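You operate a simulated robot arm through the tools that you are given. There is no shell and no other tool.

You run a simulated robot arm. Do the job below in one go: nothing can be reset, and whatever is moved stays where it is left.

TASK
Press the loose flap down and tape the carton shut.
Fine: lay the strip of tape along the seam, rub all air out of it with the green block, put the block back; the carton stays where it is. What is to be rubbed or washed off counts as gone when no trace of it is left.

It is judged by the outcome, as a careful person would: the job done as asked, and still so three seconds after it is handed in. It fails if anything else is knocked over, pushed out of place, dropped, spilled or broken.

THE ROBOT
A 7-joint arm with a two-finger parallel gripper, fixed in place. Base frame: the origin is at the foot of the arm, x ahead of it, y to its left, z up; the work surface is at about z = 900. Units: mm, degrees, N and s.
With the tool pointing down near the work surface it reaches from about 280 to 720 mm from the base axis. Its first joint turns from -166.0 to 166.0 degrees. Payload 3.43 kg.
The tool frame sits at the grasp point between the pads (the TCP): z along the fingers, y along the line on which they close. The tips reach 30 mm beyond it. The gripper opens to 94 mm. The fingers are 28 mm wide and 10 mm thick; the gripper's body (50 by 96 mm) begins 55 mm behind the TCP.
Orientation is told as [roll, pitch, yaw] about the base's x, y, z axes, in that order, counted from this pose: with the fingers straight down and closing along the base's y, the tool's x points along the base's -x, its y along +y and its z along -z.

THE INTERFACE
- The arm moves only by the tool apply_moves. Its argument "increments" is a list of rows, each a list of 7 numbers: the turn, a rotation vector about the tool's x, y, z in degrees, then the shift along the tool's x, y, z in mm, then the opening, from 0 (shut) to 1 (fully open). In form: [[ax, ay, az, x, y, z, grip], ...]. A call has 1 to 20 rows; each row shifts and turns the commanded pose from where the row before left it, along the tool's axes as they then stand. A row lasts 0.2 s, in which the tool goes at most 50 mm and 8.6 degrees; a call with a longer step from one row to the next is refused whole, and so is a gripper value outside its range. Where a pose cannot be reached the arm comes as near as it can. A force on the tool above 40 N (or 10 N above the force at the start of the call, whichever is more), or a blocked arm, ends the call early, and 0.2 s more pass. The fingers move at their own pace (about 108 mm/s each) and stop on an object; they squeeze with about 27 N. The grip force told is the motor's: it shows also when the fingers shut on nothing. Time passes only in rows, and 0.2 s behind the last, so rows that do not move let the fingers close. The reply holds the time, the measured pose of the TCP, the force on the tool along the base axes, the opening and the grip force, in the units named above and with some noise, with the torque about the TCP (base axes, N m) and any sound that the robot's microphone picked up.
- Cameras (640 x 400 px; columns grow to the right, rows downward): "scene" is fixed at [59.4, 505.4, 1675.3]; the picture's right is [-0.83, -0.55, 0.00], its down [-0.30, 0.45, -0.84] and it looks along [0.46, -0.70, -0.54] (base axes); focal length 332 px, centre (320, 200). "wrist" rides on the gripper at [76, 14, -103] in the tool frame; the picture's right is [-0.18, 0.98, 0.00], its down [-0.75, -0.14, -0.64] and it looks along [-0.63, -0.12, 0.77] (tool axes); focal length 243 px, centre (320, 200). There is no depth. A picture from a camera that has moved, and an enlarged one, comes with that camera's place and axes in the base frame and with its lens. The place of the scene camera against the robot may be out by one fixed shift of up to 18 mm in any direction.
- snapshot(camera): a new picture of that camera. The clock stands still meanwhile.
- slide_trunk(by): slides the trunk up (or, below 0, down) by that many mm; the arm rides with it, the base frame stays. It gives what a move gives, with no picture.
- inspect(camera, box): a new picture of the part [left, top, right, bottom] of that camera's present view, enlarged. The clock stands still meanwhile.
- close_job(): hands the job in; it is judged then, once.

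Nothing tells you positions but the pictures and the camera data. Unless the task says otherwise, let go and move clear before handing in.

The tools are called after ">>>" by a JSON object that holds its "api" and its "payload". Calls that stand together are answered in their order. apply_moves: Moves the arm, as the interface text tells. Its arguments: {"type":"object","properties":{"increments":{"type":"array"}},"required":["increments"]} The other tools are called the same way: slide_trunk (by) slides the trunk up or down; snapshot (camera) takes a picture; inspect (camera, box) takes an enlarged picture of a part of a camera's view; close_job () hands the job in.

At the start:

```text
time_s: 0.0
tool_pos: [301.6, -288.3, 1319.6]
orientation: [0.0, 0.0, 0.0]
ft_force: [0.0, -0.5, 0.8]
torque: [0.0, 0.02, 0.04]
grip_width: 94.0
grip_force: 0.0
trunk travel left (down, up): [-300.0, 290.0]
```

scene: 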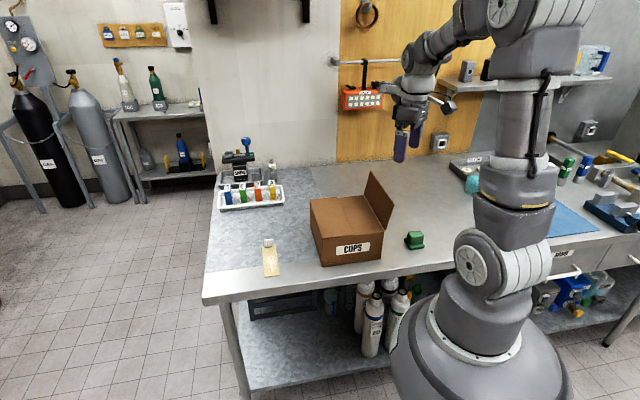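
wrist: 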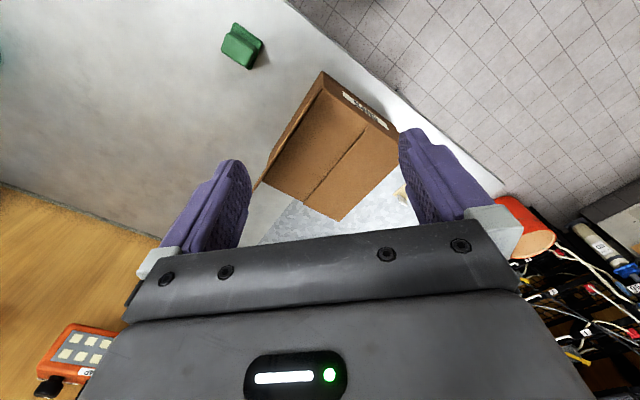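

The carton sits in the middle of the bench with one flap standing up, a green block is to its right (in the picture), and a strip of tape lies to the left. I'll take closer looks before moving.

>>> {"api": "inspect", "payload": {"camera": "scene", "box": [290, 160, 450, 280]}}

>>> {"api": "inspect", "payload": {"camera": "scene", "box": [210, 220, 330, 300]}}

>>> {"api": "inspect", "payload": {"camera": "wrist", "box": [200, 0, 480, 240]}}

```text
3.33 times, centred on (370, 220) of scene
camera zoom: at [59.4, 505.4, 1675.3], right [-0.83, -0.55, 0.0], down [-0.3, 0.45, -0.84], along [0.46, -0.7, -0.54], focal length 1105 px, centre (153, 133)
```

zoom: 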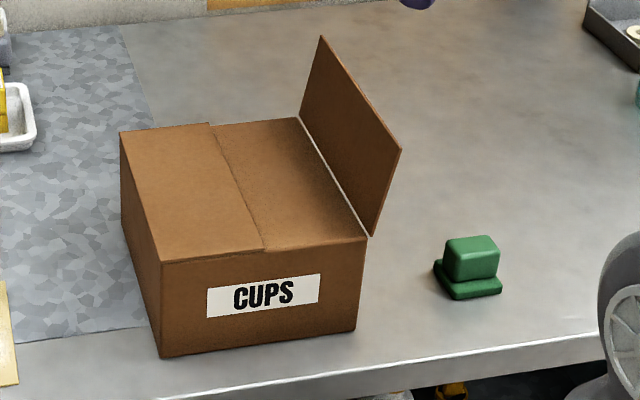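

```text
5.00 times, centred on (270, 260) of scene
camera zoom: at [59.4, 505.4, 1675.3], right [-0.83, -0.55, 0.0], down [-0.3, 0.45, -0.84], along [0.46, -0.7, -0.54], focal length 1657 px, centre (570, -100)
```

zoom: 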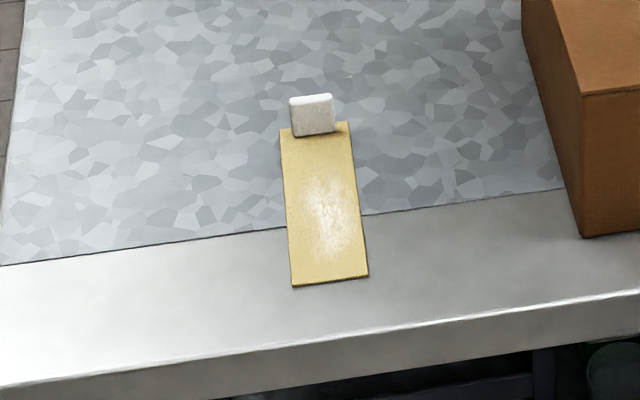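

```text
1.67 times, centred on (340, 120) of wrist
camera zoom: at [226.1, -274.1, 1423.7], right [0.18, 0.98, 0.0], down [0.75, -0.14, 0.64], along [0.63, -0.12, -0.77], focal length 404 px, centre (287, 333)
```

zoom: 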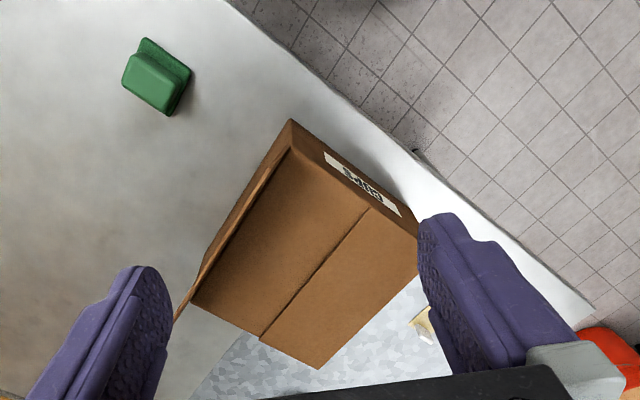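

The carton is about 198 x 225 x 122 mm, turned about 45° to the base, with its front left corner near (487,-165). The flap hinges on the carton's right edge, the tape lies near (650,-95), and the green block is near (270,-425). I'll fly the wrist camera over the tape to see it closely.

>>> {"api": "apply_moves", "payload": {"increments": [[0, 0, 0, -37, 21, 15, 1], [0, 0, 0, -37, 21, 15, 1], [0, 0, 0, -37, 21, 15, 1], [0, 0, 0, -37, 21, 15, 1], [0, 0, 0, -37, 21, 15, 1], [0, 0, 0, -37, 21, 15, 1], [0, 0, 0, -37, 21, 15, 1], [0, 0, 0, -37, 21, 15, 1], [0, 0, 0, 0, 0, 0, 1]]}}

>>> {"api": "snapshot", "payload": {"camera": "wrist"}}

>>> {"api": "snapshot", "payload": {"camera": "scene"}}

```text
time_s: 2.0
tool_pos: [597.0, -119.8, 1200.8]
orientation: [0.1, 0.0, 0.0]
ft_force: [0.0, 0.0, -0.2]
torque: [0.0, 0.02, -0.01]
grip_width: 93.7
grip_force: 0.0
trunk travel left (down, up): [-300.0, 290.0]
```

```text
taken
camera wrist: at [521.5, -106.0, 1303.6], right [0.18, 0.98, 0.0], down [0.75, -0.14, 0.64], along [0.63, -0.12, -0.77], focal length 243 px, centre (320, 200)
```

wrist: 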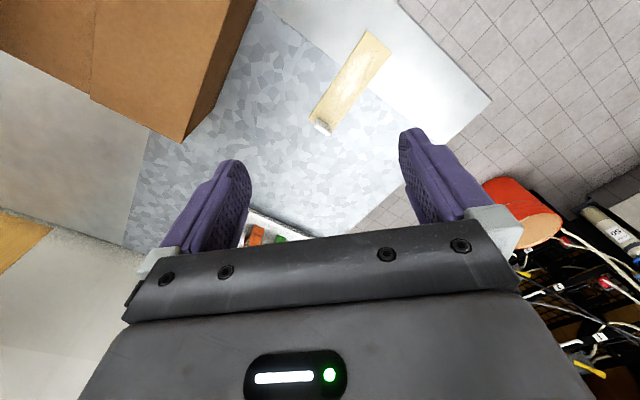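

```text
taken
```

scene: 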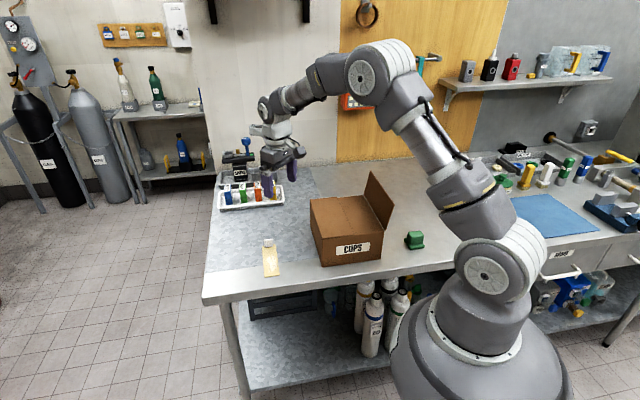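

>>> {"api": "inspect", "payload": {"camera": "wrist", "box": [280, 10, 440, 150]}}

>>> {"api": "inspect", "payload": {"camera": "wrist", "box": [0, 0, 260, 160]}}

>>> {"api": "inspect", "payload": {"camera": "scene", "box": [210, 130, 330, 220]}}

```text
2.86 times, centred on (360, 80) of wrist
camera zoom: at [521.5, -106.0, 1303.6], right [0.18, 0.98, 0.0], down [0.75, -0.14, 0.64], along [0.63, -0.12, -0.77], focal length 693 px, centre (206, 543)
```

zoom: 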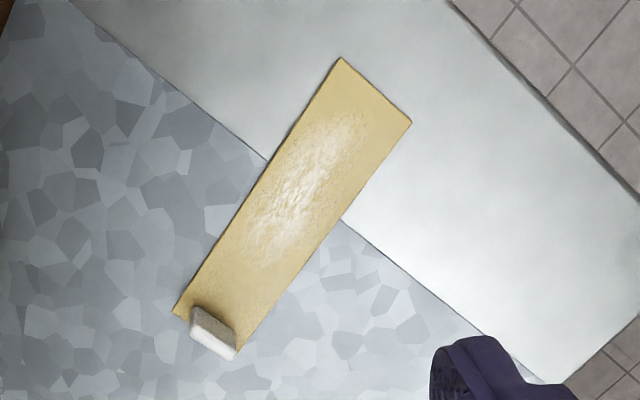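

```text
2.46 times, centred on (130, 80) of wrist
camera zoom: at [521.5, -106.0, 1303.6], right [0.18, 0.98, 0.0], down [0.75, -0.14, 0.64], along [0.63, -0.12, -0.77], focal length 597 px, centre (788, 495)
```

zoom: 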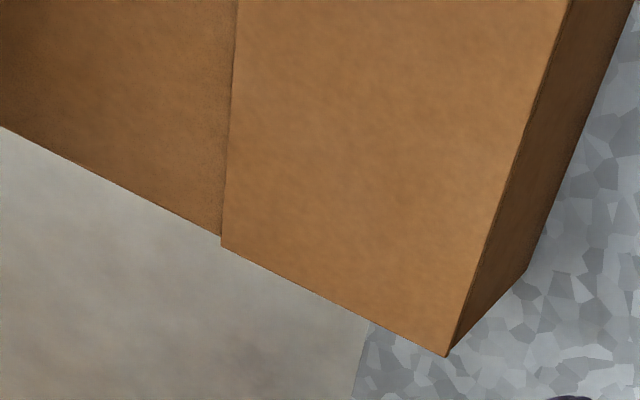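

```text
4.44 times, centred on (270, 175) of scene
camera zoom: at [59.4, 505.4, 1675.3], right [-0.83, -0.55, 0.0], down [-0.3, 0.45, -0.84], along [0.46, -0.7, -0.54], focal length 1473 px, centre (542, 311)
```

zoom: 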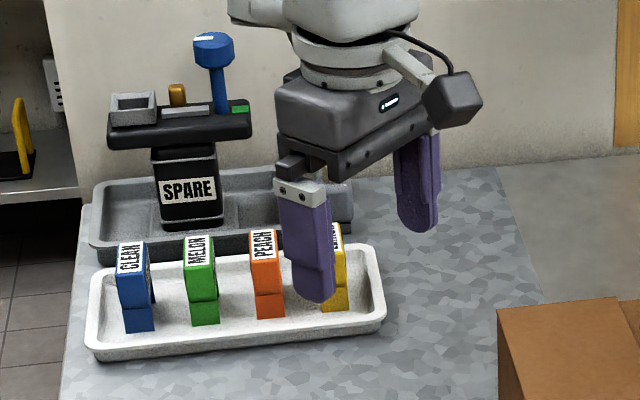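

The tape strip is about 150 x 47 mm, from roughly (585,-32) at the near end to (691,-138) at the far end. A small white grip tab stands at the far end, and bubbles show on the middle of the strip. I'll zoom in on the tab.

>>> {"api": "inspect", "payload": {"camera": "wrist", "box": [300, 90, 360, 140]}}

>>> {"api": "inspect", "payload": {"camera": "scene", "box": [250, 230, 290, 260]}}

>>> {"api": "inspect", "payload": {"camera": "scene", "box": [390, 220, 440, 260]}}

```text
8.00 times, centred on (330, 115) of wrist
camera zoom: at [521.5, -106.0, 1303.6], right [0.18, 0.98, 0.0], down [0.75, -0.14, 0.64], along [0.63, -0.12, -0.77], focal length 1941 px, centre (240, 880)
```

zoom: 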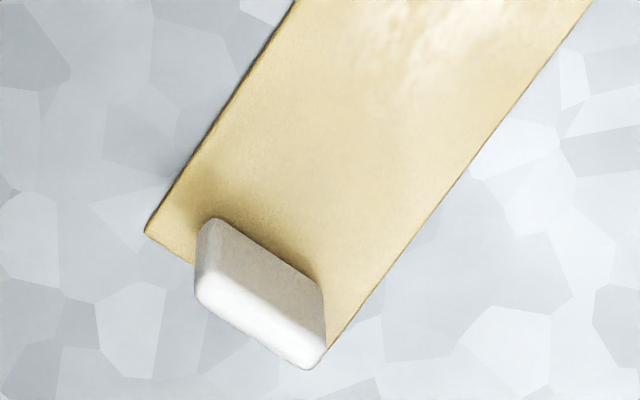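

```text
13.33 times, centred on (270, 245) of scene
camera zoom: at [59.4, 505.4, 1675.3], right [-0.83, -0.55, 0.0], down [-0.3, 0.45, -0.84], along [0.46, -0.7, -0.54], focal length 4420 px, centre (987, -400)
```

zoom: 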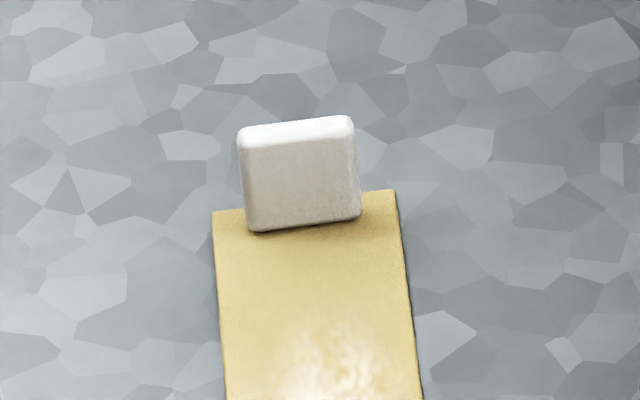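

```text
10.00 times, centred on (415, 240) of scene
camera zoom: at [59.4, 505.4, 1675.3], right [-0.83, -0.55, 0.0], down [-0.3, 0.45, -0.84], along [0.46, -0.7, -0.54], focal length 3315 px, centre (-630, -200)
```

zoom: 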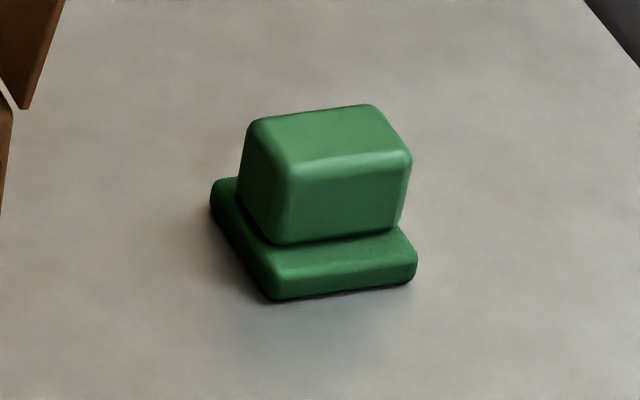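

The box top is at about z=1024, with corners near (475,-145), (336,-280), (629,-303) and (486,-433). The flap leans outward about 13° from its hinge on the -w side. I'll turn the gripper to line up with the carton and fly high to the outside of the flap.

>>> {"api": "apply_moves", "payload": {"increments": [[0, 0, -7.4, 0, 0, -5, 1], [0, 0, -7.4, 0, 0, -5, 1], [0, 0, -7.4, 0, 0, -5, 1], [0, 0, -7.4, 0, 0, -5, 1], [0, 0, -7.4, 0, 0, -5, 1], [0, 0, -7.4, 0, 0, -5, 1], [0, 0, 0, 47.3, -4.75, 0, 1], [0, 0, 0, 47.3, -4.75, 0, 1], [0, 0, 0, 47.3, -4.75, 0, 1], [0, 0, 0, 47.3, -4.75, 0, 1], [0, 0, 0, 47.3, -4.75, 0, 1], [0, 0, 0, 47.3, -4.75, 0, 1], [0, 0, 0, 47.3, -4.75, 0, 1], [0, 0, 0, 47.3, -4.75, 0, 1], [0, 0, 0, 0, 0, 0, 1]]}}

>>> {"api": "snapshot", "payload": {"camera": "wrist"}}

>>> {"api": "snapshot", "payload": {"camera": "scene"}}

```text
time_s: 5.2
tool_pos: [353.4, -411.6, 1232.0]
orientation: [-0.1, 0.0, 44.5]
ft_force: [0.6, -0.3, 1.0]
torque: [-0.01, 0.03, -0.01]
grip_width: 93.9
grip_force: 0.0
trunk travel left (down, up): [-300.0, 290.0]
```

```text
taken
camera wrist: at [290.3, -455.7, 1333.9], right [-0.56, 0.83, 0.0], down [0.64, 0.43, 0.64], along [0.53, 0.36, -0.77], focal length 243 px, centre (320, 200)
```

wrist: 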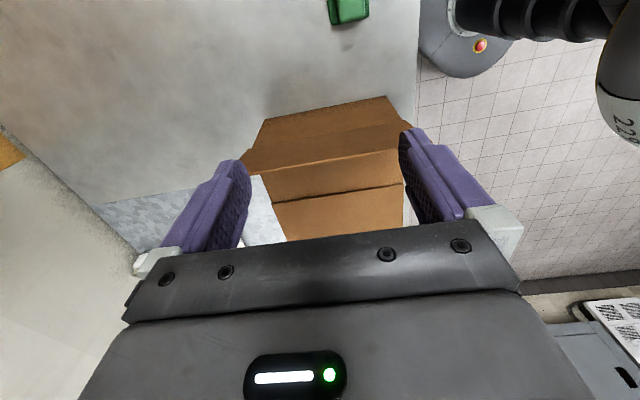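

```text
taken
```

scene: 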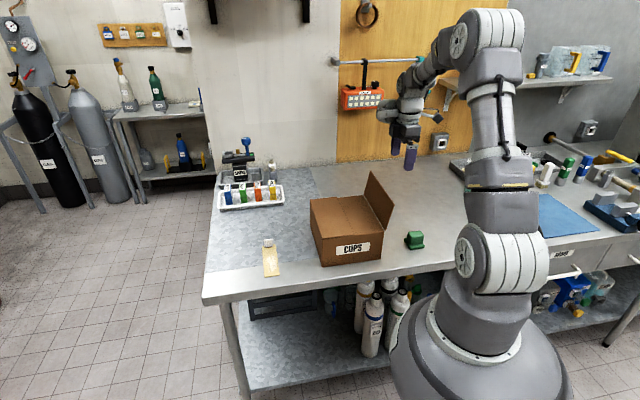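

The gripper is now outside the flap at (353,-412). I'll enlarge the wrist view to check the hinge and flap geometry.

>>> {"api": "inspect", "payload": {"camera": "wrist", "box": [220, 0, 440, 240]}}

>>> {"api": "inspect", "payload": {"camera": "wrist", "box": [310, 0, 390, 40]}}

```text
1.67 times, centred on (330, 120) of wrist
camera zoom: at [290.3, -455.7, 1333.9], right [-0.56, 0.83, 0.0], down [0.64, 0.43, 0.64], along [0.53, 0.36, -0.77], focal length 404 px, centre (303, 333)
```

zoom: 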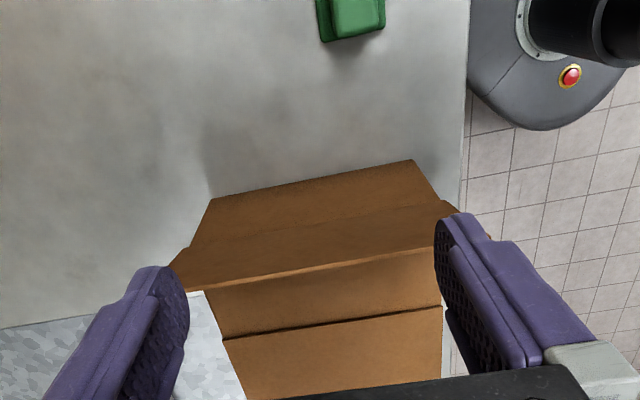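

```text
8.00 times, centred on (350, 20) of wrist
camera zoom: at [290.3, -455.7, 1333.9], right [-0.56, 0.83, 0.0], down [0.64, 0.43, 0.64], along [0.53, 0.36, -0.77], focal length 1941 px, centre (80, 1640)
```

zoom: 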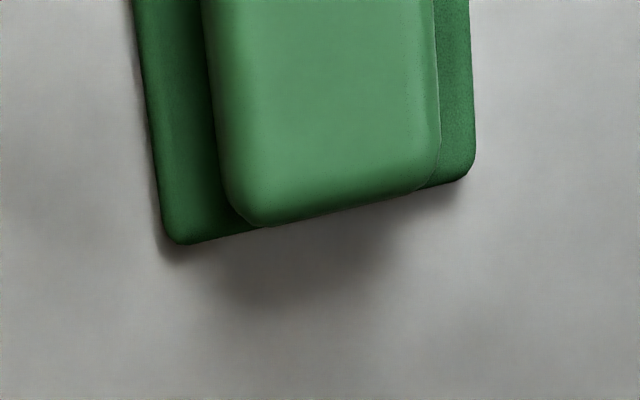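

The wrist view puts the carton's right wall through about (335,-288) to (489,-444) and the hinge mid-point near (411,-367,1024). I'll lower the gripper outside the flap and push it over past vertical.

>>> {"api": "apply_moves", "payload": {"increments": [[0, 0, 0, 0, -4.5, 36, 1], [0, 0, 0, 0, -4.5, 35, 1], [0, 0, 0, 0, 0, 35, 1], [0, 0, 0, -14, 0, 0, 1], [0, 0, 0, -14, 0, 0, 1], [0, 0, 0, -10, 0, -1, 1], [0, 0, 0, -10, 0, -1, 1], [0, 0, 0, -8, 0, -0.5, 1], [0, 0, 0, -8, 0, -0.5, 1], [0, 0, 0, -8, 0, 1.5, 1], [0, 0, 0, -8, 0, 2, 1], [0, 0, 0, -8, 0, 3, 1], [0, 0, 0, -7, 0, 3.5, 1]]}}

>>> {"api": "snapshot", "payload": {"camera": "scene"}}

>>> {"api": "snapshot", "payload": {"camera": "wrist"}}

```text
time_s: 8.0
tool_pos: [428.3, -351.0, 1117.3]
orientation: [0.0, -0.1, 44.4]
ft_force: [0.3, -0.2, -0.3]
torque: [-0.03, 0.0, 0.01]
grip_width: 94.0
grip_force: 0.0
trunk travel left (down, up): [-300.0, 290.0]
```

```text
taken
```

scene: 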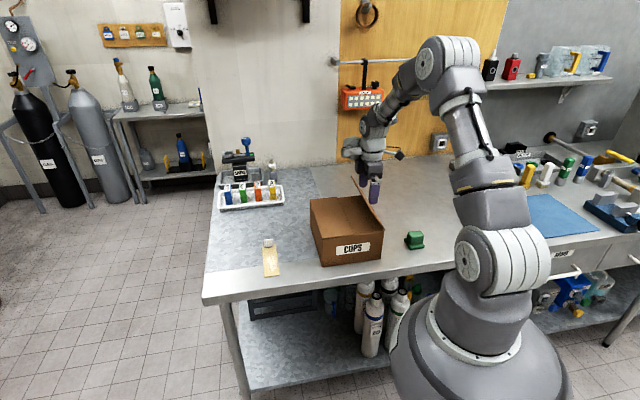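

```text
taken
camera wrist: at [365.4, -394.9, 1220.9], right [-0.56, 0.83, 0.0], down [0.64, 0.43, 0.64], along [0.53, 0.36, -0.77], focal length 243 px, centre (320, 200)
```

wrist: 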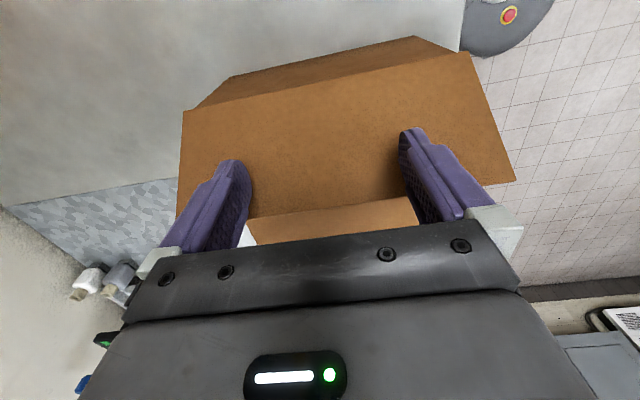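

The flap is rotating inward under the fingertips with almost no force. I'll carry on around the arc and press it down.

>>> {"api": "apply_moves", "payload": {"increments": [[0, 0, 0, -7, 0, 4.5, 1], [0, 0, 0, -6, 0, 4.5, 1], [0, 0, 0, -5, 0, 5.5, 1], [0, 0, 0, -5, 0, 5.5, 1], [0, 0, 0, -4, 0, 6, 1], [0, 0, 0, -3, 0, 6, 1], [0, 0, 0, -3, 0, 6.5, 1], [0, 0, 0, -2, 0, 6.5, 1], [0, 0, 0, -1.5, 0, 6, 1], [0, 0, 0, -1, 0, 5, 1]]}}

>>> {"api": "snapshot", "payload": {"camera": "scene"}}

>>> {"api": "snapshot", "payload": {"camera": "wrist"}}

```text
time_s: 10.2
tool_pos: [455.2, -325.3, 1061.3]
orientation: [-0.1, 0.1, 44.4]
ft_force: [0.1, -0.4, 0.4]
torque: [0.01, 0.0, 0.01]
grip_width: 93.7
grip_force: 0.0
trunk travel left (down, up): [-300.0, 290.0]
```

```text
taken
```

scene: 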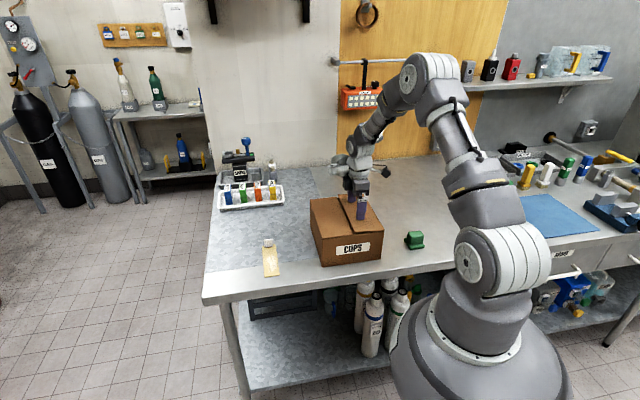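

```text
taken
camera wrist: at [391.7, -369.4, 1164.3], right [-0.56, 0.83, 0.0], down [0.64, 0.43, 0.64], along [0.53, 0.36, -0.77], focal length 243 px, centre (320, 200)
```

wrist: 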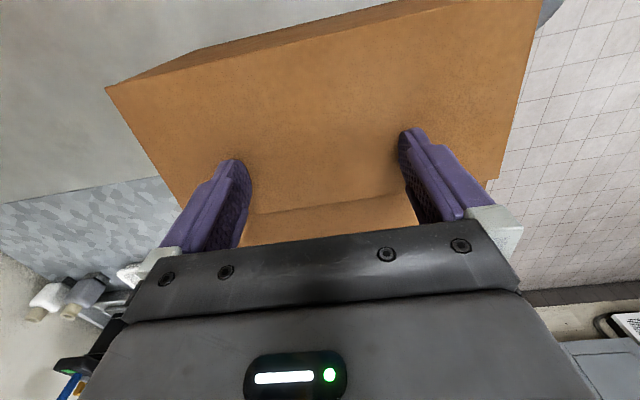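

The tips are about 7 mm above the closed position. I'll press down in small steps and watch the force.

>>> {"api": "apply_moves", "payload": {"increments": [[0, 0, 0, 0, 0, 2, 1], [0, 0, 0, 0, 0, 2, 1], [0, 0, 0, 0, 0, 1.5, 1], [0, 0, 0, 0, 0, 1, 1], [0, 0, 0, 0, 0, 0, 1]]}}

>>> {"api": "inspect", "payload": {"camera": "scene", "box": [290, 160, 450, 280]}}

```text
time_s: 11.4
tool_pos: [456.6, -325.5, 1054.0]
orientation: [-0.1, 0.0, 44.4]
ft_force: [0.1, -0.7, 0.5]
torque: [-0.01, 0.0, -0.03]
grip_width: 94.1
grip_force: 0.1
trunk travel left (down, up): [-300.0, 290.0]
```

```text
3.33 times, centred on (370, 220) of scene
camera zoom: at [59.4, 505.4, 1675.3], right [-0.83, -0.55, 0.0], down [-0.3, 0.45, -0.84], along [0.46, -0.7, -0.54], focal length 1105 px, centre (153, 133)
```

zoom: 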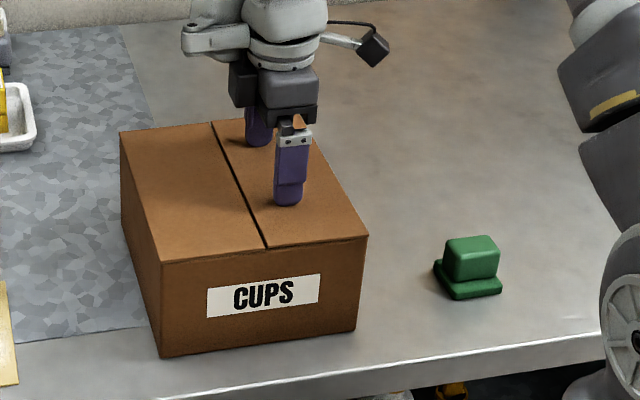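

The flap is nearly flush now. I'll press just a little more until contact force shows.

>>> {"api": "apply_moves", "payload": {"increments": [[0, 0, 0, 0, 0, 0.8, 1], [0, 0, 0, 0, 0, 0.8, 1], [0, 0, 0, 0, 0, 0.8, 1], [0, 0, 0, 0, 0, 0, 1]]}}

>>> {"api": "inspect", "payload": {"camera": "scene", "box": [300, 170, 400, 245]}}

```text
time_s: 12.4
tool_pos: [455.5, -326.3, 1053.0]
orientation: [-0.2, -0.1, 44.5]
ft_force: [1.6, 0.0, 13.4]
torque: [0.25, 0.45, 0.05]
grip_width: 93.8
grip_force: 0.0
trunk travel left (down, up): [-300.0, 290.0]
```

```text
5.33 times, centred on (350, 208) of scene
camera zoom: at [59.4, 505.4, 1675.3], right [-0.83, -0.55, 0.0], down [-0.3, 0.45, -0.84], along [0.46, -0.7, -0.54], focal length 1768 px, centre (160, 160)
```

zoom: 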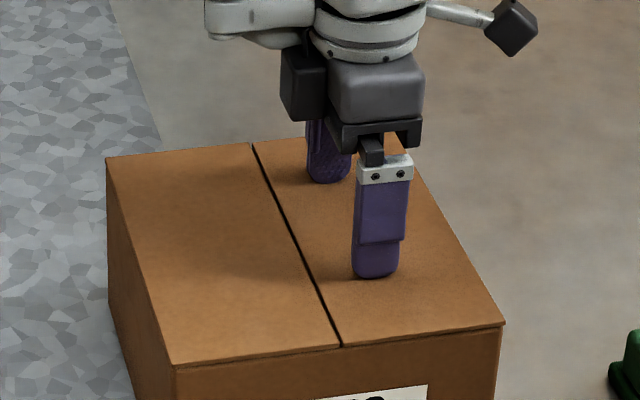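

The flap is closed, and contact puts the top surface at about z=1023. I'll lift off straight up and see whether it stays shut.

>>> {"api": "apply_moves", "payload": {"increments": [[0, 0, 0, 0, 0, -3, 1], [0, 0, 0, 0, 0, -5, 1], [0, 0, 0, 0, 0, -10, 1], [0, 0, 0, 0, 0, -20, 1], [0, 0, 0, 0, 0, -20, 1]]}}

>>> {"api": "inspect", "payload": {"camera": "scene", "box": [300, 140, 420, 260]}}

>>> {"api": "snapshot", "payload": {"camera": "wrist"}}

```text
time_s: 13.6
tool_pos: [454.9, -324.6, 1109.4]
orientation: [0.0, 0.1, 44.5]
ft_force: [0.4, -0.7, 1.2]
torque: [0.02, 0.03, -0.03]
grip_width: 94.2
grip_force: 0.1
trunk travel left (down, up): [-300.0, 290.0]
```

```text
3.33 times, centred on (360, 200) of scene
camera zoom: at [59.4, 505.4, 1675.3], right [-0.83, -0.55, 0.0], down [-0.3, 0.45, -0.84], along [0.46, -0.7, -0.54], focal length 1105 px, centre (187, 200)
```

zoom: 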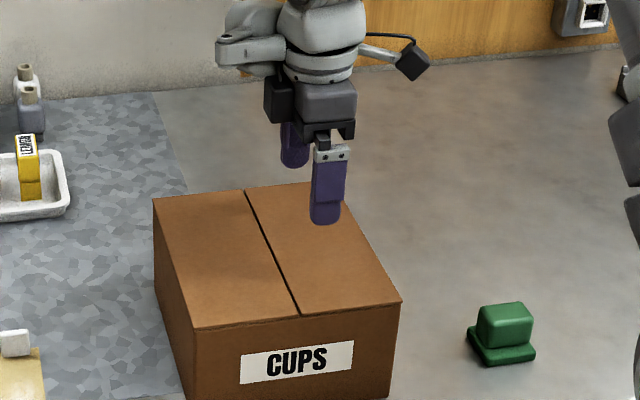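

```text
taken
camera wrist: at [391.7, -368.8, 1213.3], right [-0.56, 0.83, 0.0], down [0.64, 0.43, 0.64], along [0.53, 0.36, -0.77], focal length 243 px, centre (320, 200)
```

wrist: 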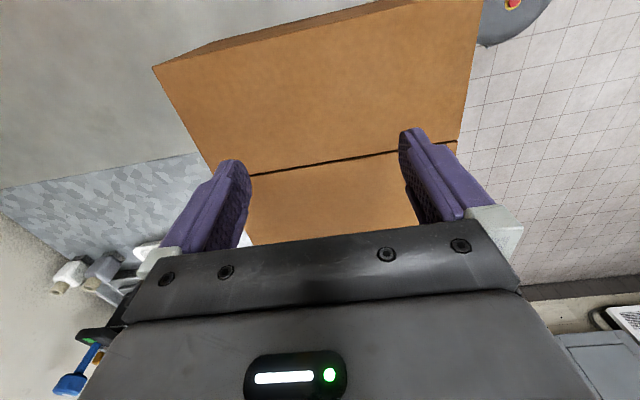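

The flap stays closed. I'll measure the seam from this wrist view.

>>> {"api": "inspect", "payload": {"camera": "wrist", "box": [140, 0, 500, 240]}}

>>> {"api": "inspect", "payload": {"camera": "wrist", "box": [240, 130, 420, 250]}}

```text
1.67 times, centred on (320, 120) of wrist
camera zoom: at [391.7, -368.8, 1213.3], right [-0.56, 0.83, 0.0], down [0.64, 0.43, 0.64], along [0.53, 0.36, -0.77], focal length 404 px, centre (320, 333)
```

zoom: 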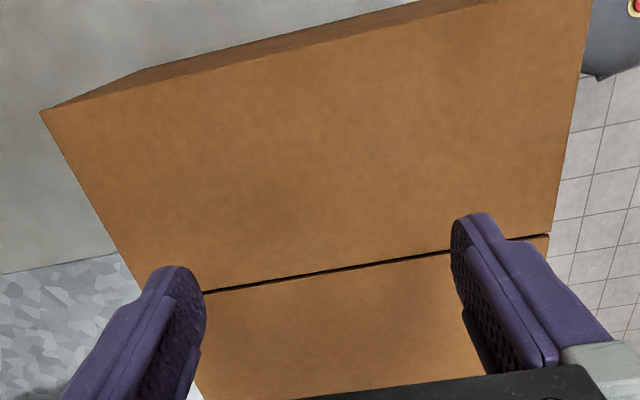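

```text
3.33 times, centred on (330, 190) of wrist
camera zoom: at [391.7, -368.8, 1213.3], right [-0.56, 0.83, 0.0], down [0.64, 0.43, 0.64], along [0.53, 0.36, -0.77], focal length 809 px, centre (287, 233)
```

zoom: 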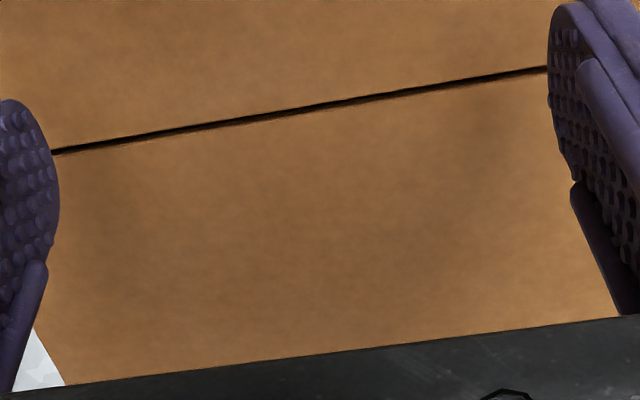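

The flap lies flush and the seam runs at -45°, from about (405,-219) to (559,-372), centred at (482,-296) on z=1023. Next I'll fly over the tape's tab near (687,-134).

>>> {"api": "apply_moves", "payload": {"increments": [[0, 0, -0.3, 0, 0, -20, 1], [0, 0, -0.3, 0, 0, -20, 1], [0, 0, 0, -42.7, -4.1, 0, 1], [0, 0, 0, -42.7, -4.1, 0, 1], [0, 0, 0, -42.7, -4.1, 0, 1], [0, 0, 0, -42.7, -4.1, 0, 1], [0, 0, 0, -42.7, -4.1, 0, 1], [0, 0, 0, -42.7, -4.1, 0, 1], [0, 0, 0, -42.7, -4.1, 0, 1], [0, 0, 0, 0, 0, 40, 1], [0, 0, 0, 0, 0, 40, 1], [0, 0, 0, 0, 0, 0, 1]]}}

>>> {"api": "snapshot", "payload": {"camera": "wrist"}}

>>> {"api": "inspect", "payload": {"camera": "wrist", "box": [240, 80, 400, 200]}}

>>> {"api": "inspect", "payload": {"camera": "scene", "box": [220, 170, 340, 260]}}

```text
time_s: 16.2
tool_pos: [686.6, -133.0, 1070.8]
orientation: [0.0, 0.1, 45.0]
ft_force: [0.4, -0.5, 0.7]
torque: [-0.03, -0.02, -0.01]
grip_width: 93.8
grip_force: 0.1
trunk travel left (down, up): [-300.0, 290.0]
```

```text
taken
camera wrist: at [623.0, -178.1, 1173.8], right [-0.57, 0.82, 0.0], down [0.63, 0.43, 0.64], along [0.53, 0.36, -0.77], focal length 243 px, centre (320, 200)
```

wrist: 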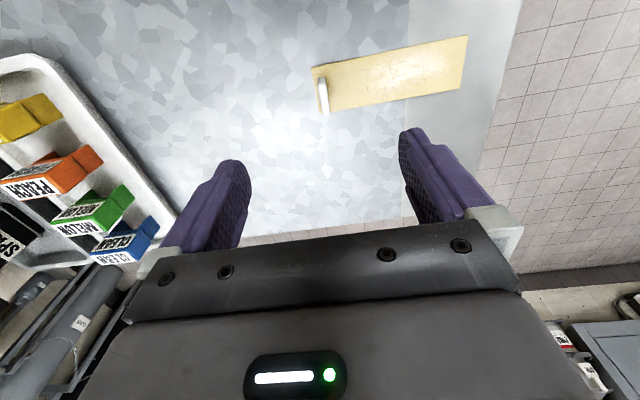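

```text
3.33 times, centred on (320, 140) of wrist
camera zoom: at [623.0, -178.1, 1173.8], right [-0.57, 0.82, 0.0], down [0.63, 0.43, 0.64], along [0.53, 0.36, -0.77], focal length 809 px, centre (320, 400)
```

zoom: 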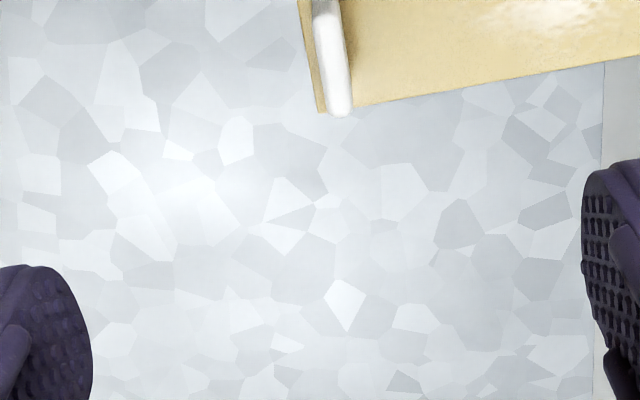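

```text
4.44 times, centred on (280, 215) of scene
camera zoom: at [59.4, 505.4, 1675.3], right [-0.83, -0.55, 0.0], down [-0.3, 0.45, -0.84], along [0.46, -0.7, -0.54], focal length 1473 px, centre (498, 133)
```

zoom: 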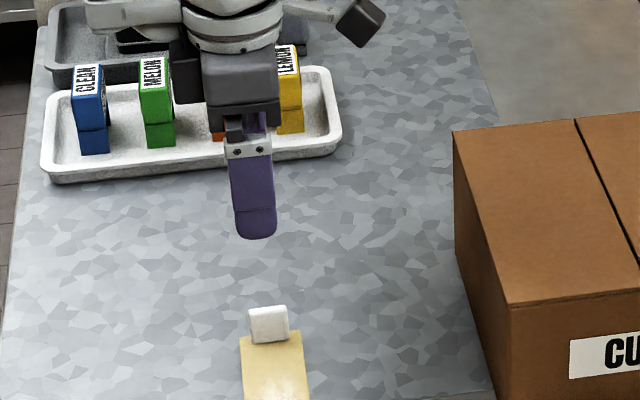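

The tab stands a few mm in from the tape's end. I'll zoom in on it for a precise grasp point.

>>> {"api": "inspect", "payload": {"camera": "wrist", "box": [300, 55, 350, 125]}}

>>> {"api": "inspect", "payload": {"camera": "wrist", "box": [300, 25, 480, 125]}}

```text
5.71 times, centred on (325, 90) of wrist
camera zoom: at [623.0, -178.1, 1173.8], right [-0.57, 0.82, 0.0], down [0.63, 0.43, 0.64], along [0.53, 0.36, -0.77], focal length 1386 px, centre (291, 829)
```

zoom: 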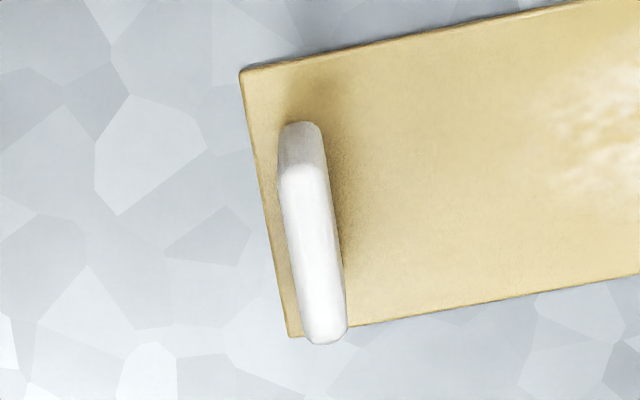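

```text
3.56 times, centred on (390, 75) of wrist
camera zoom: at [623.0, -178.1, 1173.8], right [-0.57, 0.82, 0.0], down [0.63, 0.43, 0.64], along [0.53, 0.36, -0.77], focal length 863 px, centre (71, 644)
```

zoom: 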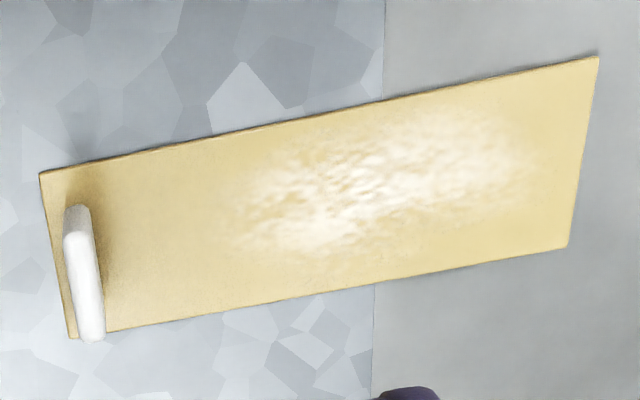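

The tab measures about 8 mm thick and 28 mm wide, centred near (684,-131.5). I'll line up, half close the fingers and descend around it.

>>> {"api": "apply_moves", "payload": {"increments": [[0, 0, 0, 0.7, 2.8, 30, 0.45], [0, 0, 0, 0, 0, 40, 0.45], [0, 0, 0, 0, 0, 30, 0.45], [0, 0, 0, 0, 0, 20, 0.45], [0, 0, 0, 0, 0, 10, 0.45], [0, 0, 0, 0, 0, 4, 0.45], [0, 0, 0, 0, 0, 0, 0.45]]}}

>>> {"api": "snapshot", "payload": {"camera": "wrist"}}

>>> {"api": "inspect", "payload": {"camera": "scene", "box": [240, 220, 300, 270]}}

```text
time_s: 17.8
tool_pos: [684.1, -132.0, 937.0]
orientation: [0.0, 0.0, 45.0]
ft_force: [-0.2, 1.0, -0.2]
torque: [-0.02, -0.05, 0.0]
grip_width: 42.2
grip_force: 0.1
trunk travel left (down, up): [-300.0, 290.0]
```

```text
taken
camera wrist: at [621.2, -177.4, 1040.1], right [-0.57, 0.82, 0.0], down [0.63, 0.43, 0.64], along [0.53, 0.36, -0.77], focal length 243 px, centre (320, 200)
```

wrist: 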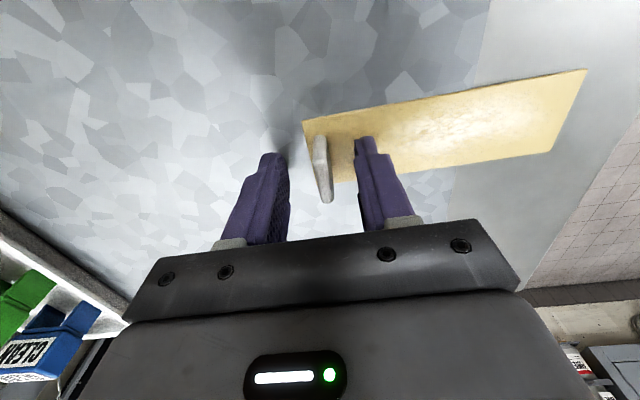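

```text
8.00 times, centred on (270, 245) of scene
camera zoom: at [59.4, 505.4, 1675.3], right [-0.83, -0.55, 0.0], down [-0.3, 0.45, -0.84], along [0.46, -0.7, -0.54], focal length 2652 px, centre (720, -160)
```

zoom: 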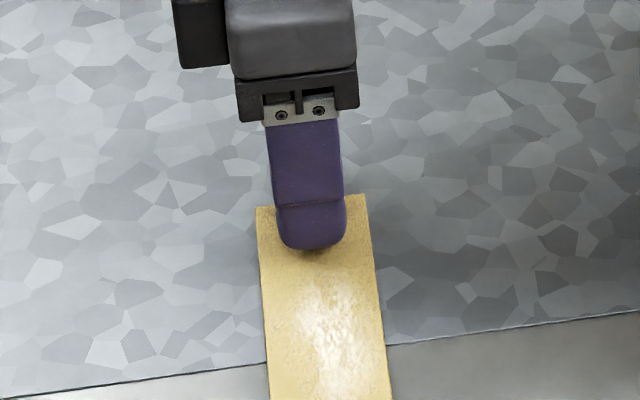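

The tab sits between the fingers with the tips about 5 mm above the tape. I'll go 2 mm lower and close.

>>> {"api": "apply_moves", "payload": {"increments": [[0, 0, 0, 0, 0, 2, 0.45], [0, 0, 0, 0, 0, 0, 0.3], [0, 0, 0, 0, 0, 0, 0.2], [0, 0, 0, 0, 0, 0, 0.12], [0, 0, 0, 0, 0, 0, 0.05], [0, 0, 0, 0, 0, 0, 0], [0, 0, 0, 0, 0, 0, 0], [0, 0, 0, 0, 0, 0, 0]]}}

>>> {"api": "snapshot", "payload": {"camera": "wrist"}}

```text
time_s: 19.6
tool_pos: [683.7, -132.5, 934.1]
orientation: [-0.1, 0.0, 45.0]
ft_force: [0.5, -0.2, -0.6]
torque: [-0.01, 0.01, -0.01]
grip_width: 11.1
grip_force: 27.1
trunk travel left (down, up): [-300.0, 290.0]
```

```text
taken
camera wrist: at [621.1, -177.4, 1038.0], right [-0.57, 0.82, 0.0], down [0.63, 0.43, 0.64], along [0.53, 0.36, -0.77], focal length 243 px, centre (320, 200)
```

wrist: 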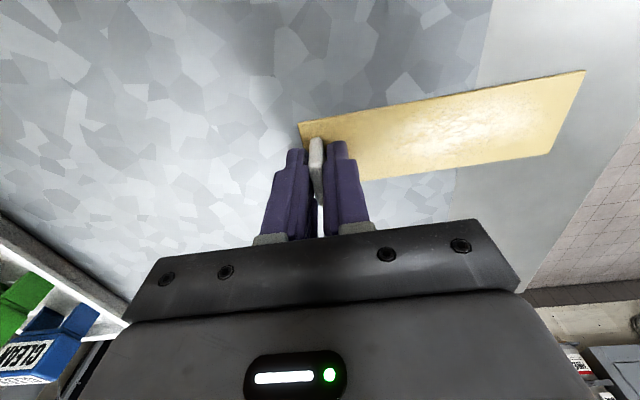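

The tab is gripped at 27 N. I'll lift gently and look at how the tape hangs.

>>> {"api": "apply_moves", "payload": {"increments": [[0, 0, 0, 0, 0, -5, 0], [0, 0, 0, 0, 0, -10, 0], [0, 0, 0, 0, 0, -20, 0], [0, 0, 0, 0, 0, -30, 0], [0, 0, 0, 0, 0, -30, 0], [0, 0, 0, 0, 0, 0, 0]]}}

>>> {"api": "snapshot", "payload": {"camera": "wrist"}}

>>> {"api": "inspect", "payload": {"camera": "scene", "box": [220, 180, 340, 280]}}

```text
time_s: 21.0
tool_pos: [685.0, -132.6, 1029.5]
orientation: [0.1, -0.1, 45.1]
ft_force: [-0.3, 0.3, 0.9]
torque: [0.03, -0.02, 0.04]
grip_width: 11.0
grip_force: 27.3
trunk travel left (down, up): [-300.0, 290.0]
```

```text
taken
camera wrist: at [621.0, -177.1, 1132.6], right [-0.57, 0.82, 0.0], down [0.63, 0.43, 0.64], along [0.53, 0.36, -0.77], focal length 243 px, centre (320, 200)
```

wrist: 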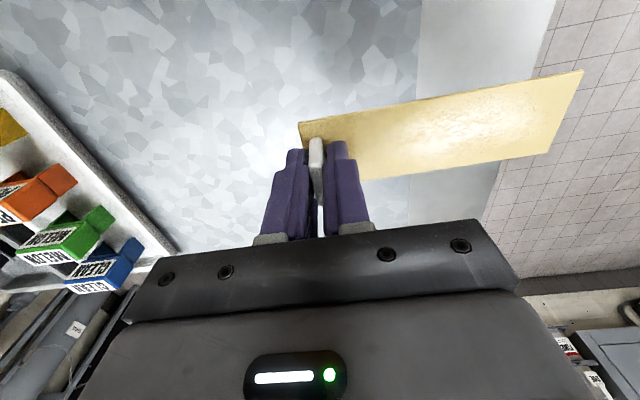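

```text
4.00 times, centred on (280, 230) of scene
camera zoom: at [59.4, 505.4, 1675.3], right [-0.83, -0.55, 0.0], down [-0.3, 0.45, -0.84], along [0.46, -0.7, -0.54], focal length 1326 px, centre (480, 80)
```

zoom: 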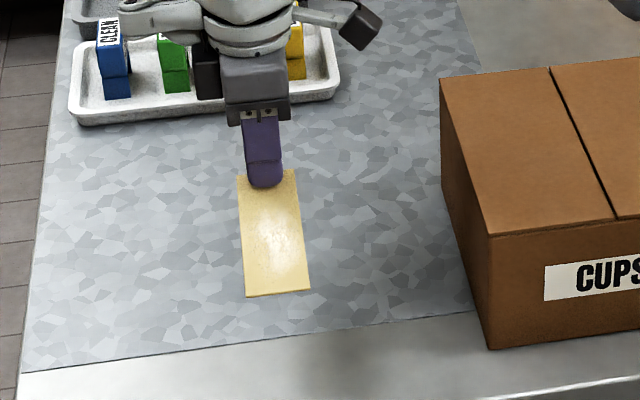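

The tape is stiff and holds level in the grip. I'll zoom in to measure where it sits relative to the gripper before flying to the carton.

>>> {"api": "inspect", "payload": {"camera": "wrist", "box": [290, 50, 450, 200]}}

>>> {"api": "inspect", "payload": {"camera": "wrist", "box": [500, 50, 620, 180]}}

```text
2.67 times, centred on (370, 125) of wrist
camera zoom: at [621.0, -177.1, 1132.6], right [-0.57, 0.82, 0.0], down [0.63, 0.43, 0.64], along [0.53, 0.36, -0.77], focal length 647 px, centre (187, 400)
```

zoom: 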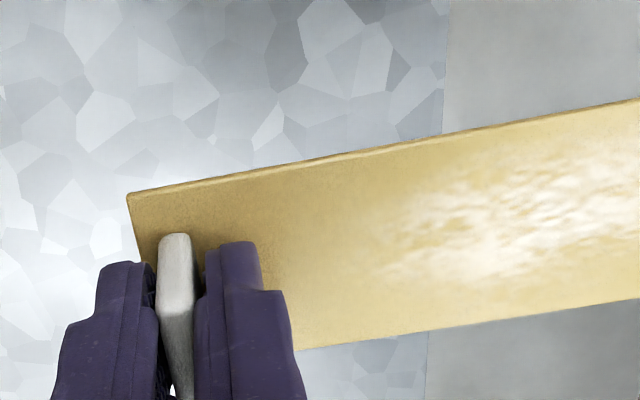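

```text
3.08 times, centred on (560, 115) of wrist
camera zoom: at [621.0, -177.1, 1132.6], right [-0.57, 0.82, 0.0], down [0.63, 0.43, 0.64], along [0.53, 0.36, -0.77], focal length 746 px, centre (-418, 462)
```

zoom: 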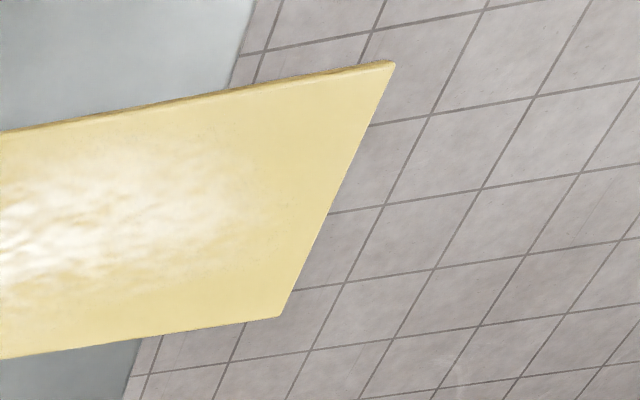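

The tape sits centred in the grip with its end about 9 mm past the tool axis, so its centre is about 66 mm back along the strip. I'll raise it and carry it over the seam.

>>> {"api": "apply_moves", "payload": {"increments": [[0, 0, 0, 0, 0, -25, 0], [0, 0, 0, 0, 0, -25, 0], [0, 0, 0, 0, 0, -25, 0], [0, 0, 0, 25, -4, -5, 0], [0, 0, 0, 32, -5, 0, 0], [0, 0, 0, 32, -5, 0, 0], [0, 0, 0, 32, -5, 0, 0], [0, 0, 0, 32, -5, 0, 0], [0, 0, 0, 32, -5, 0, 0], [0, 0, 0, 32, -4, 0, 0], [0, 0, 0, 25, -3, 0, 0], [0, 0, 0, 17, -2, 0, 0], [0, 0, 0, 0, 0, 0, 0]]}}

>>> {"api": "snapshot", "payload": {"camera": "wrist"}}

>>> {"api": "inspect", "payload": {"camera": "scene", "box": [290, 140, 410, 260]}}

```text
time_s: 23.8
tool_pos: [528.1, -343.6, 1109.2]
orientation: [-0.1, 0.0, 45.1]
ft_force: [-0.2, -0.3, 0.5]
torque: [-0.02, 0.01, 0.0]
grip_width: 11.1
grip_force: 27.2
trunk travel left (down, up): [-300.0, 290.0]
```

```text
taken
camera wrist: at [465.2, -387.5, 1212.4], right [-0.57, 0.82, 0.0], down [0.63, 0.43, 0.64], along [0.53, 0.36, -0.77], focal length 243 px, centre (320, 200)
```

wrist: 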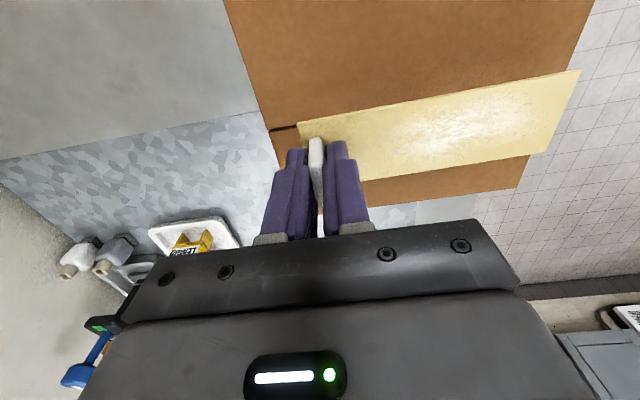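

```text
3.33 times, centred on (350, 200) of scene
camera zoom: at [59.4, 505.4, 1675.3], right [-0.83, -0.55, 0.0], down [-0.3, 0.45, -0.84], along [0.46, -0.7, -0.54], focal length 1105 px, centre (220, 200)
```

zoom: 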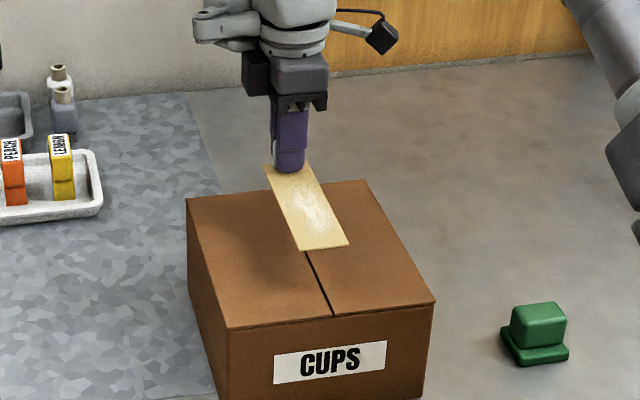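

The tape is over the carton at (528,-344). I'll lower it to about 12 mm above the top and check alignment with the seam.

>>> {"api": "apply_moves", "payload": {"increments": [[0, 0, 0, 0, 0, 12, 0], [0, 0, 0, 0, 0, 12, 0], [0, 0, 0, 0, 0, 10, 0], [0, 0, 0, 0, 0, 6, 0], [0, 0, 0, 0, 0, 0, 0]]}}

>>> {"api": "inspect", "payload": {"camera": "wrist", "box": [200, 0, 640, 240]}}

>>> {"api": "inspect", "payload": {"camera": "wrist", "box": [240, 80, 340, 180]}}

>>> {"api": "inspect", "payload": {"camera": "scene", "box": [310, 180, 390, 250]}}

```text
time_s: 25.0
tool_pos: [529.1, -342.8, 1069.0]
orientation: [0.0, 0.0, 45.0]
ft_force: [0.0, 0.1, 0.1]
torque: [-0.02, -0.02, 0.0]
grip_width: 11.3
grip_force: 27.0
trunk travel left (down, up): [-300.0, 290.0]
```

```text
1.45 times, centred on (420, 120) of wrist
camera zoom: at [465.0, -387.7, 1172.8], right [-0.57, 0.82, 0.0], down [0.63, 0.43, 0.64], along [0.53, 0.36, -0.77], focal length 353 px, centre (174, 316)
```

zoom: 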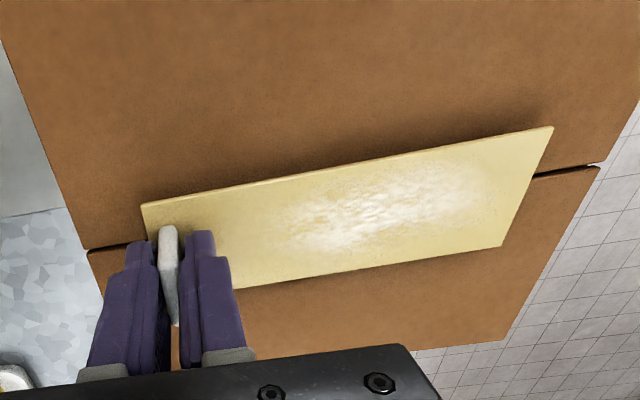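

```text
4.00 times, centred on (290, 130) of wrist
camera zoom: at [465.0, -387.7, 1172.8], right [-0.57, 0.82, 0.0], down [0.63, 0.43, 0.64], along [0.53, 0.36, -0.77], focal length 970 px, centre (440, 480)
```

zoom: 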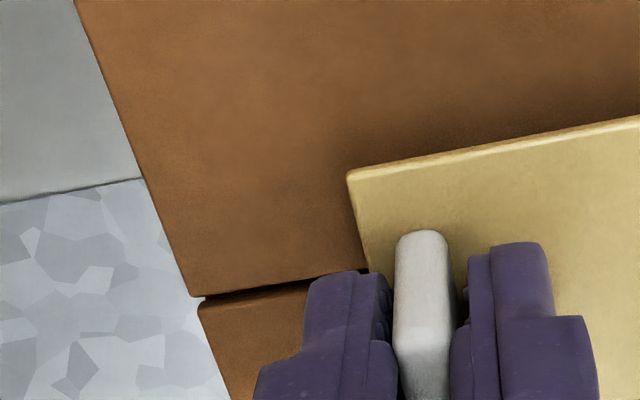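

```text
5.71 times, centred on (350, 215) of scene
camera zoom: at [59.4, 505.4, 1675.3], right [-0.83, -0.55, 0.0], down [-0.3, 0.45, -0.84], along [0.46, -0.7, -0.54], focal length 1894 px, centre (149, 114)
```

zoom: 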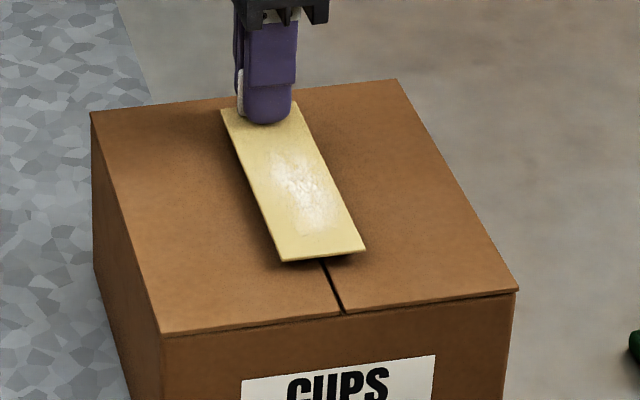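

The tape lies within about 1 mm of the seam line, with about 34 mm of clear seam at each end. I'll lower it in small steps until it touches.

>>> {"api": "apply_moves", "payload": {"increments": [[0, 0, 0, 0, 0, 4, 0], [0, 0, 0, 0, 0, 3, 0], [0, 0, 0, 0, 0, 2, 0], [0, 0, 0, 0, 0, 1, 0], [0, 0, 0, 0, 0, 0, 0]]}}

>>> {"api": "inspect", "payload": {"camera": "wrist", "box": [200, 0, 640, 240]}}

```text
time_s: 26.2
tool_pos: [527.7, -342.3, 1059.8]
orientation: [-0.2, 0.0, 44.9]
ft_force: [3.4, -0.9, 10.2]
torque: [-0.02, -0.02, -0.04]
grip_width: 11.1
grip_force: 27.1
trunk travel left (down, up): [-300.0, 290.0]
```

```text
1.45 times, centred on (420, 120) of wrist
camera zoom: at [464.9, -387.2, 1163.6], right [-0.57, 0.82, 0.0], down [0.63, 0.43, 0.64], along [0.53, 0.36, -0.77], focal length 353 px, centre (174, 316)
```

zoom: 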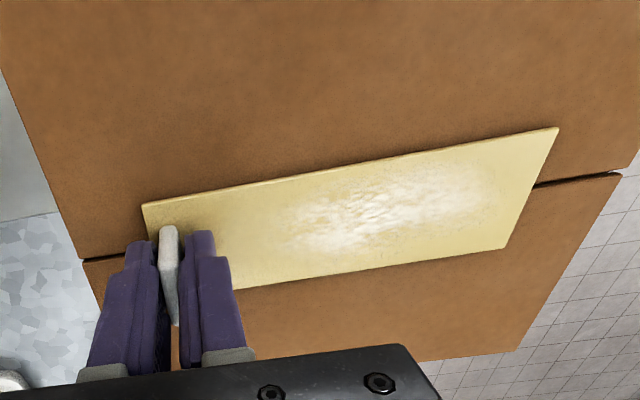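

It has touched the carton with about 10 N. I'll look from the side before pressing any more.

>>> {"api": "inspect", "payload": {"camera": "scene", "box": [320, 185, 380, 240]}}

>>> {"api": "apply_moves", "payload": {"increments": [[0, 0, 0, 0, 0, 0.7, 0], [0, 0, 0, 0, 0, 0, 0]]}}

>>> {"api": "inspect", "payload": {"camera": "scene", "box": [320, 185, 380, 240]}}

```text
7.27 times, centred on (350, 212) of scene
camera zoom: at [59.4, 505.4, 1675.3], right [-0.83, -0.55, 0.0], down [-0.3, 0.45, -0.84], along [0.46, -0.7, -0.54], focal length 2411 px, centre (102, 109)
```

zoom: 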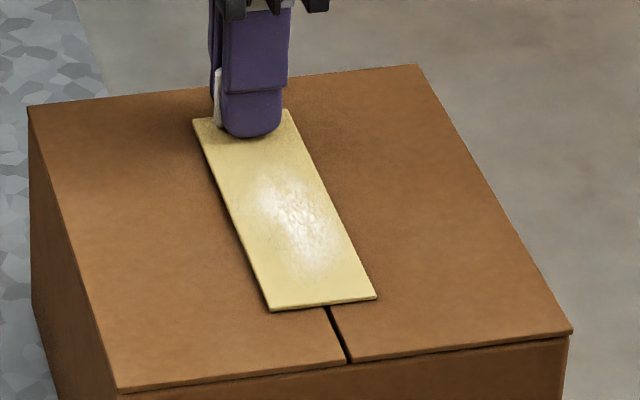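

```text
time_s: 26.8
tool_pos: [528.9, -343.3, 1060.4]
orientation: [-0.1, 0.0, 45.0]
ft_force: [5.9, -4.0, 18.2]
torque: [-0.02, 0.0, 0.01]
grip_width: 11.1
grip_force: 27.4
trunk travel left (down, up): [-300.0, 290.0]
```

```text
7.27 times, centred on (350, 212) of scene
camera zoom: at [59.4, 505.4, 1675.3], right [-0.83, -0.55, 0.0], down [-0.3, 0.45, -0.84], along [0.46, -0.7, -0.54], focal length 2411 px, centre (102, 109)
```

zoom: 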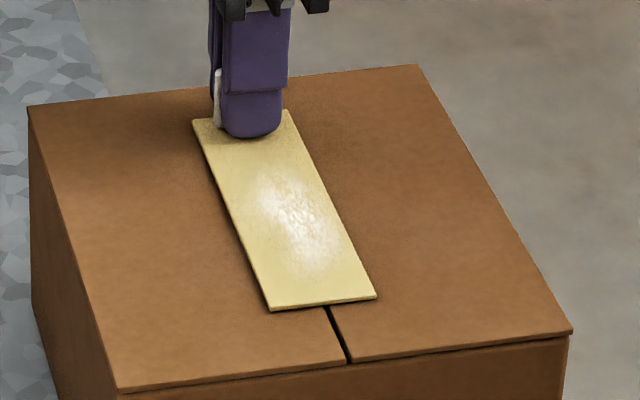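

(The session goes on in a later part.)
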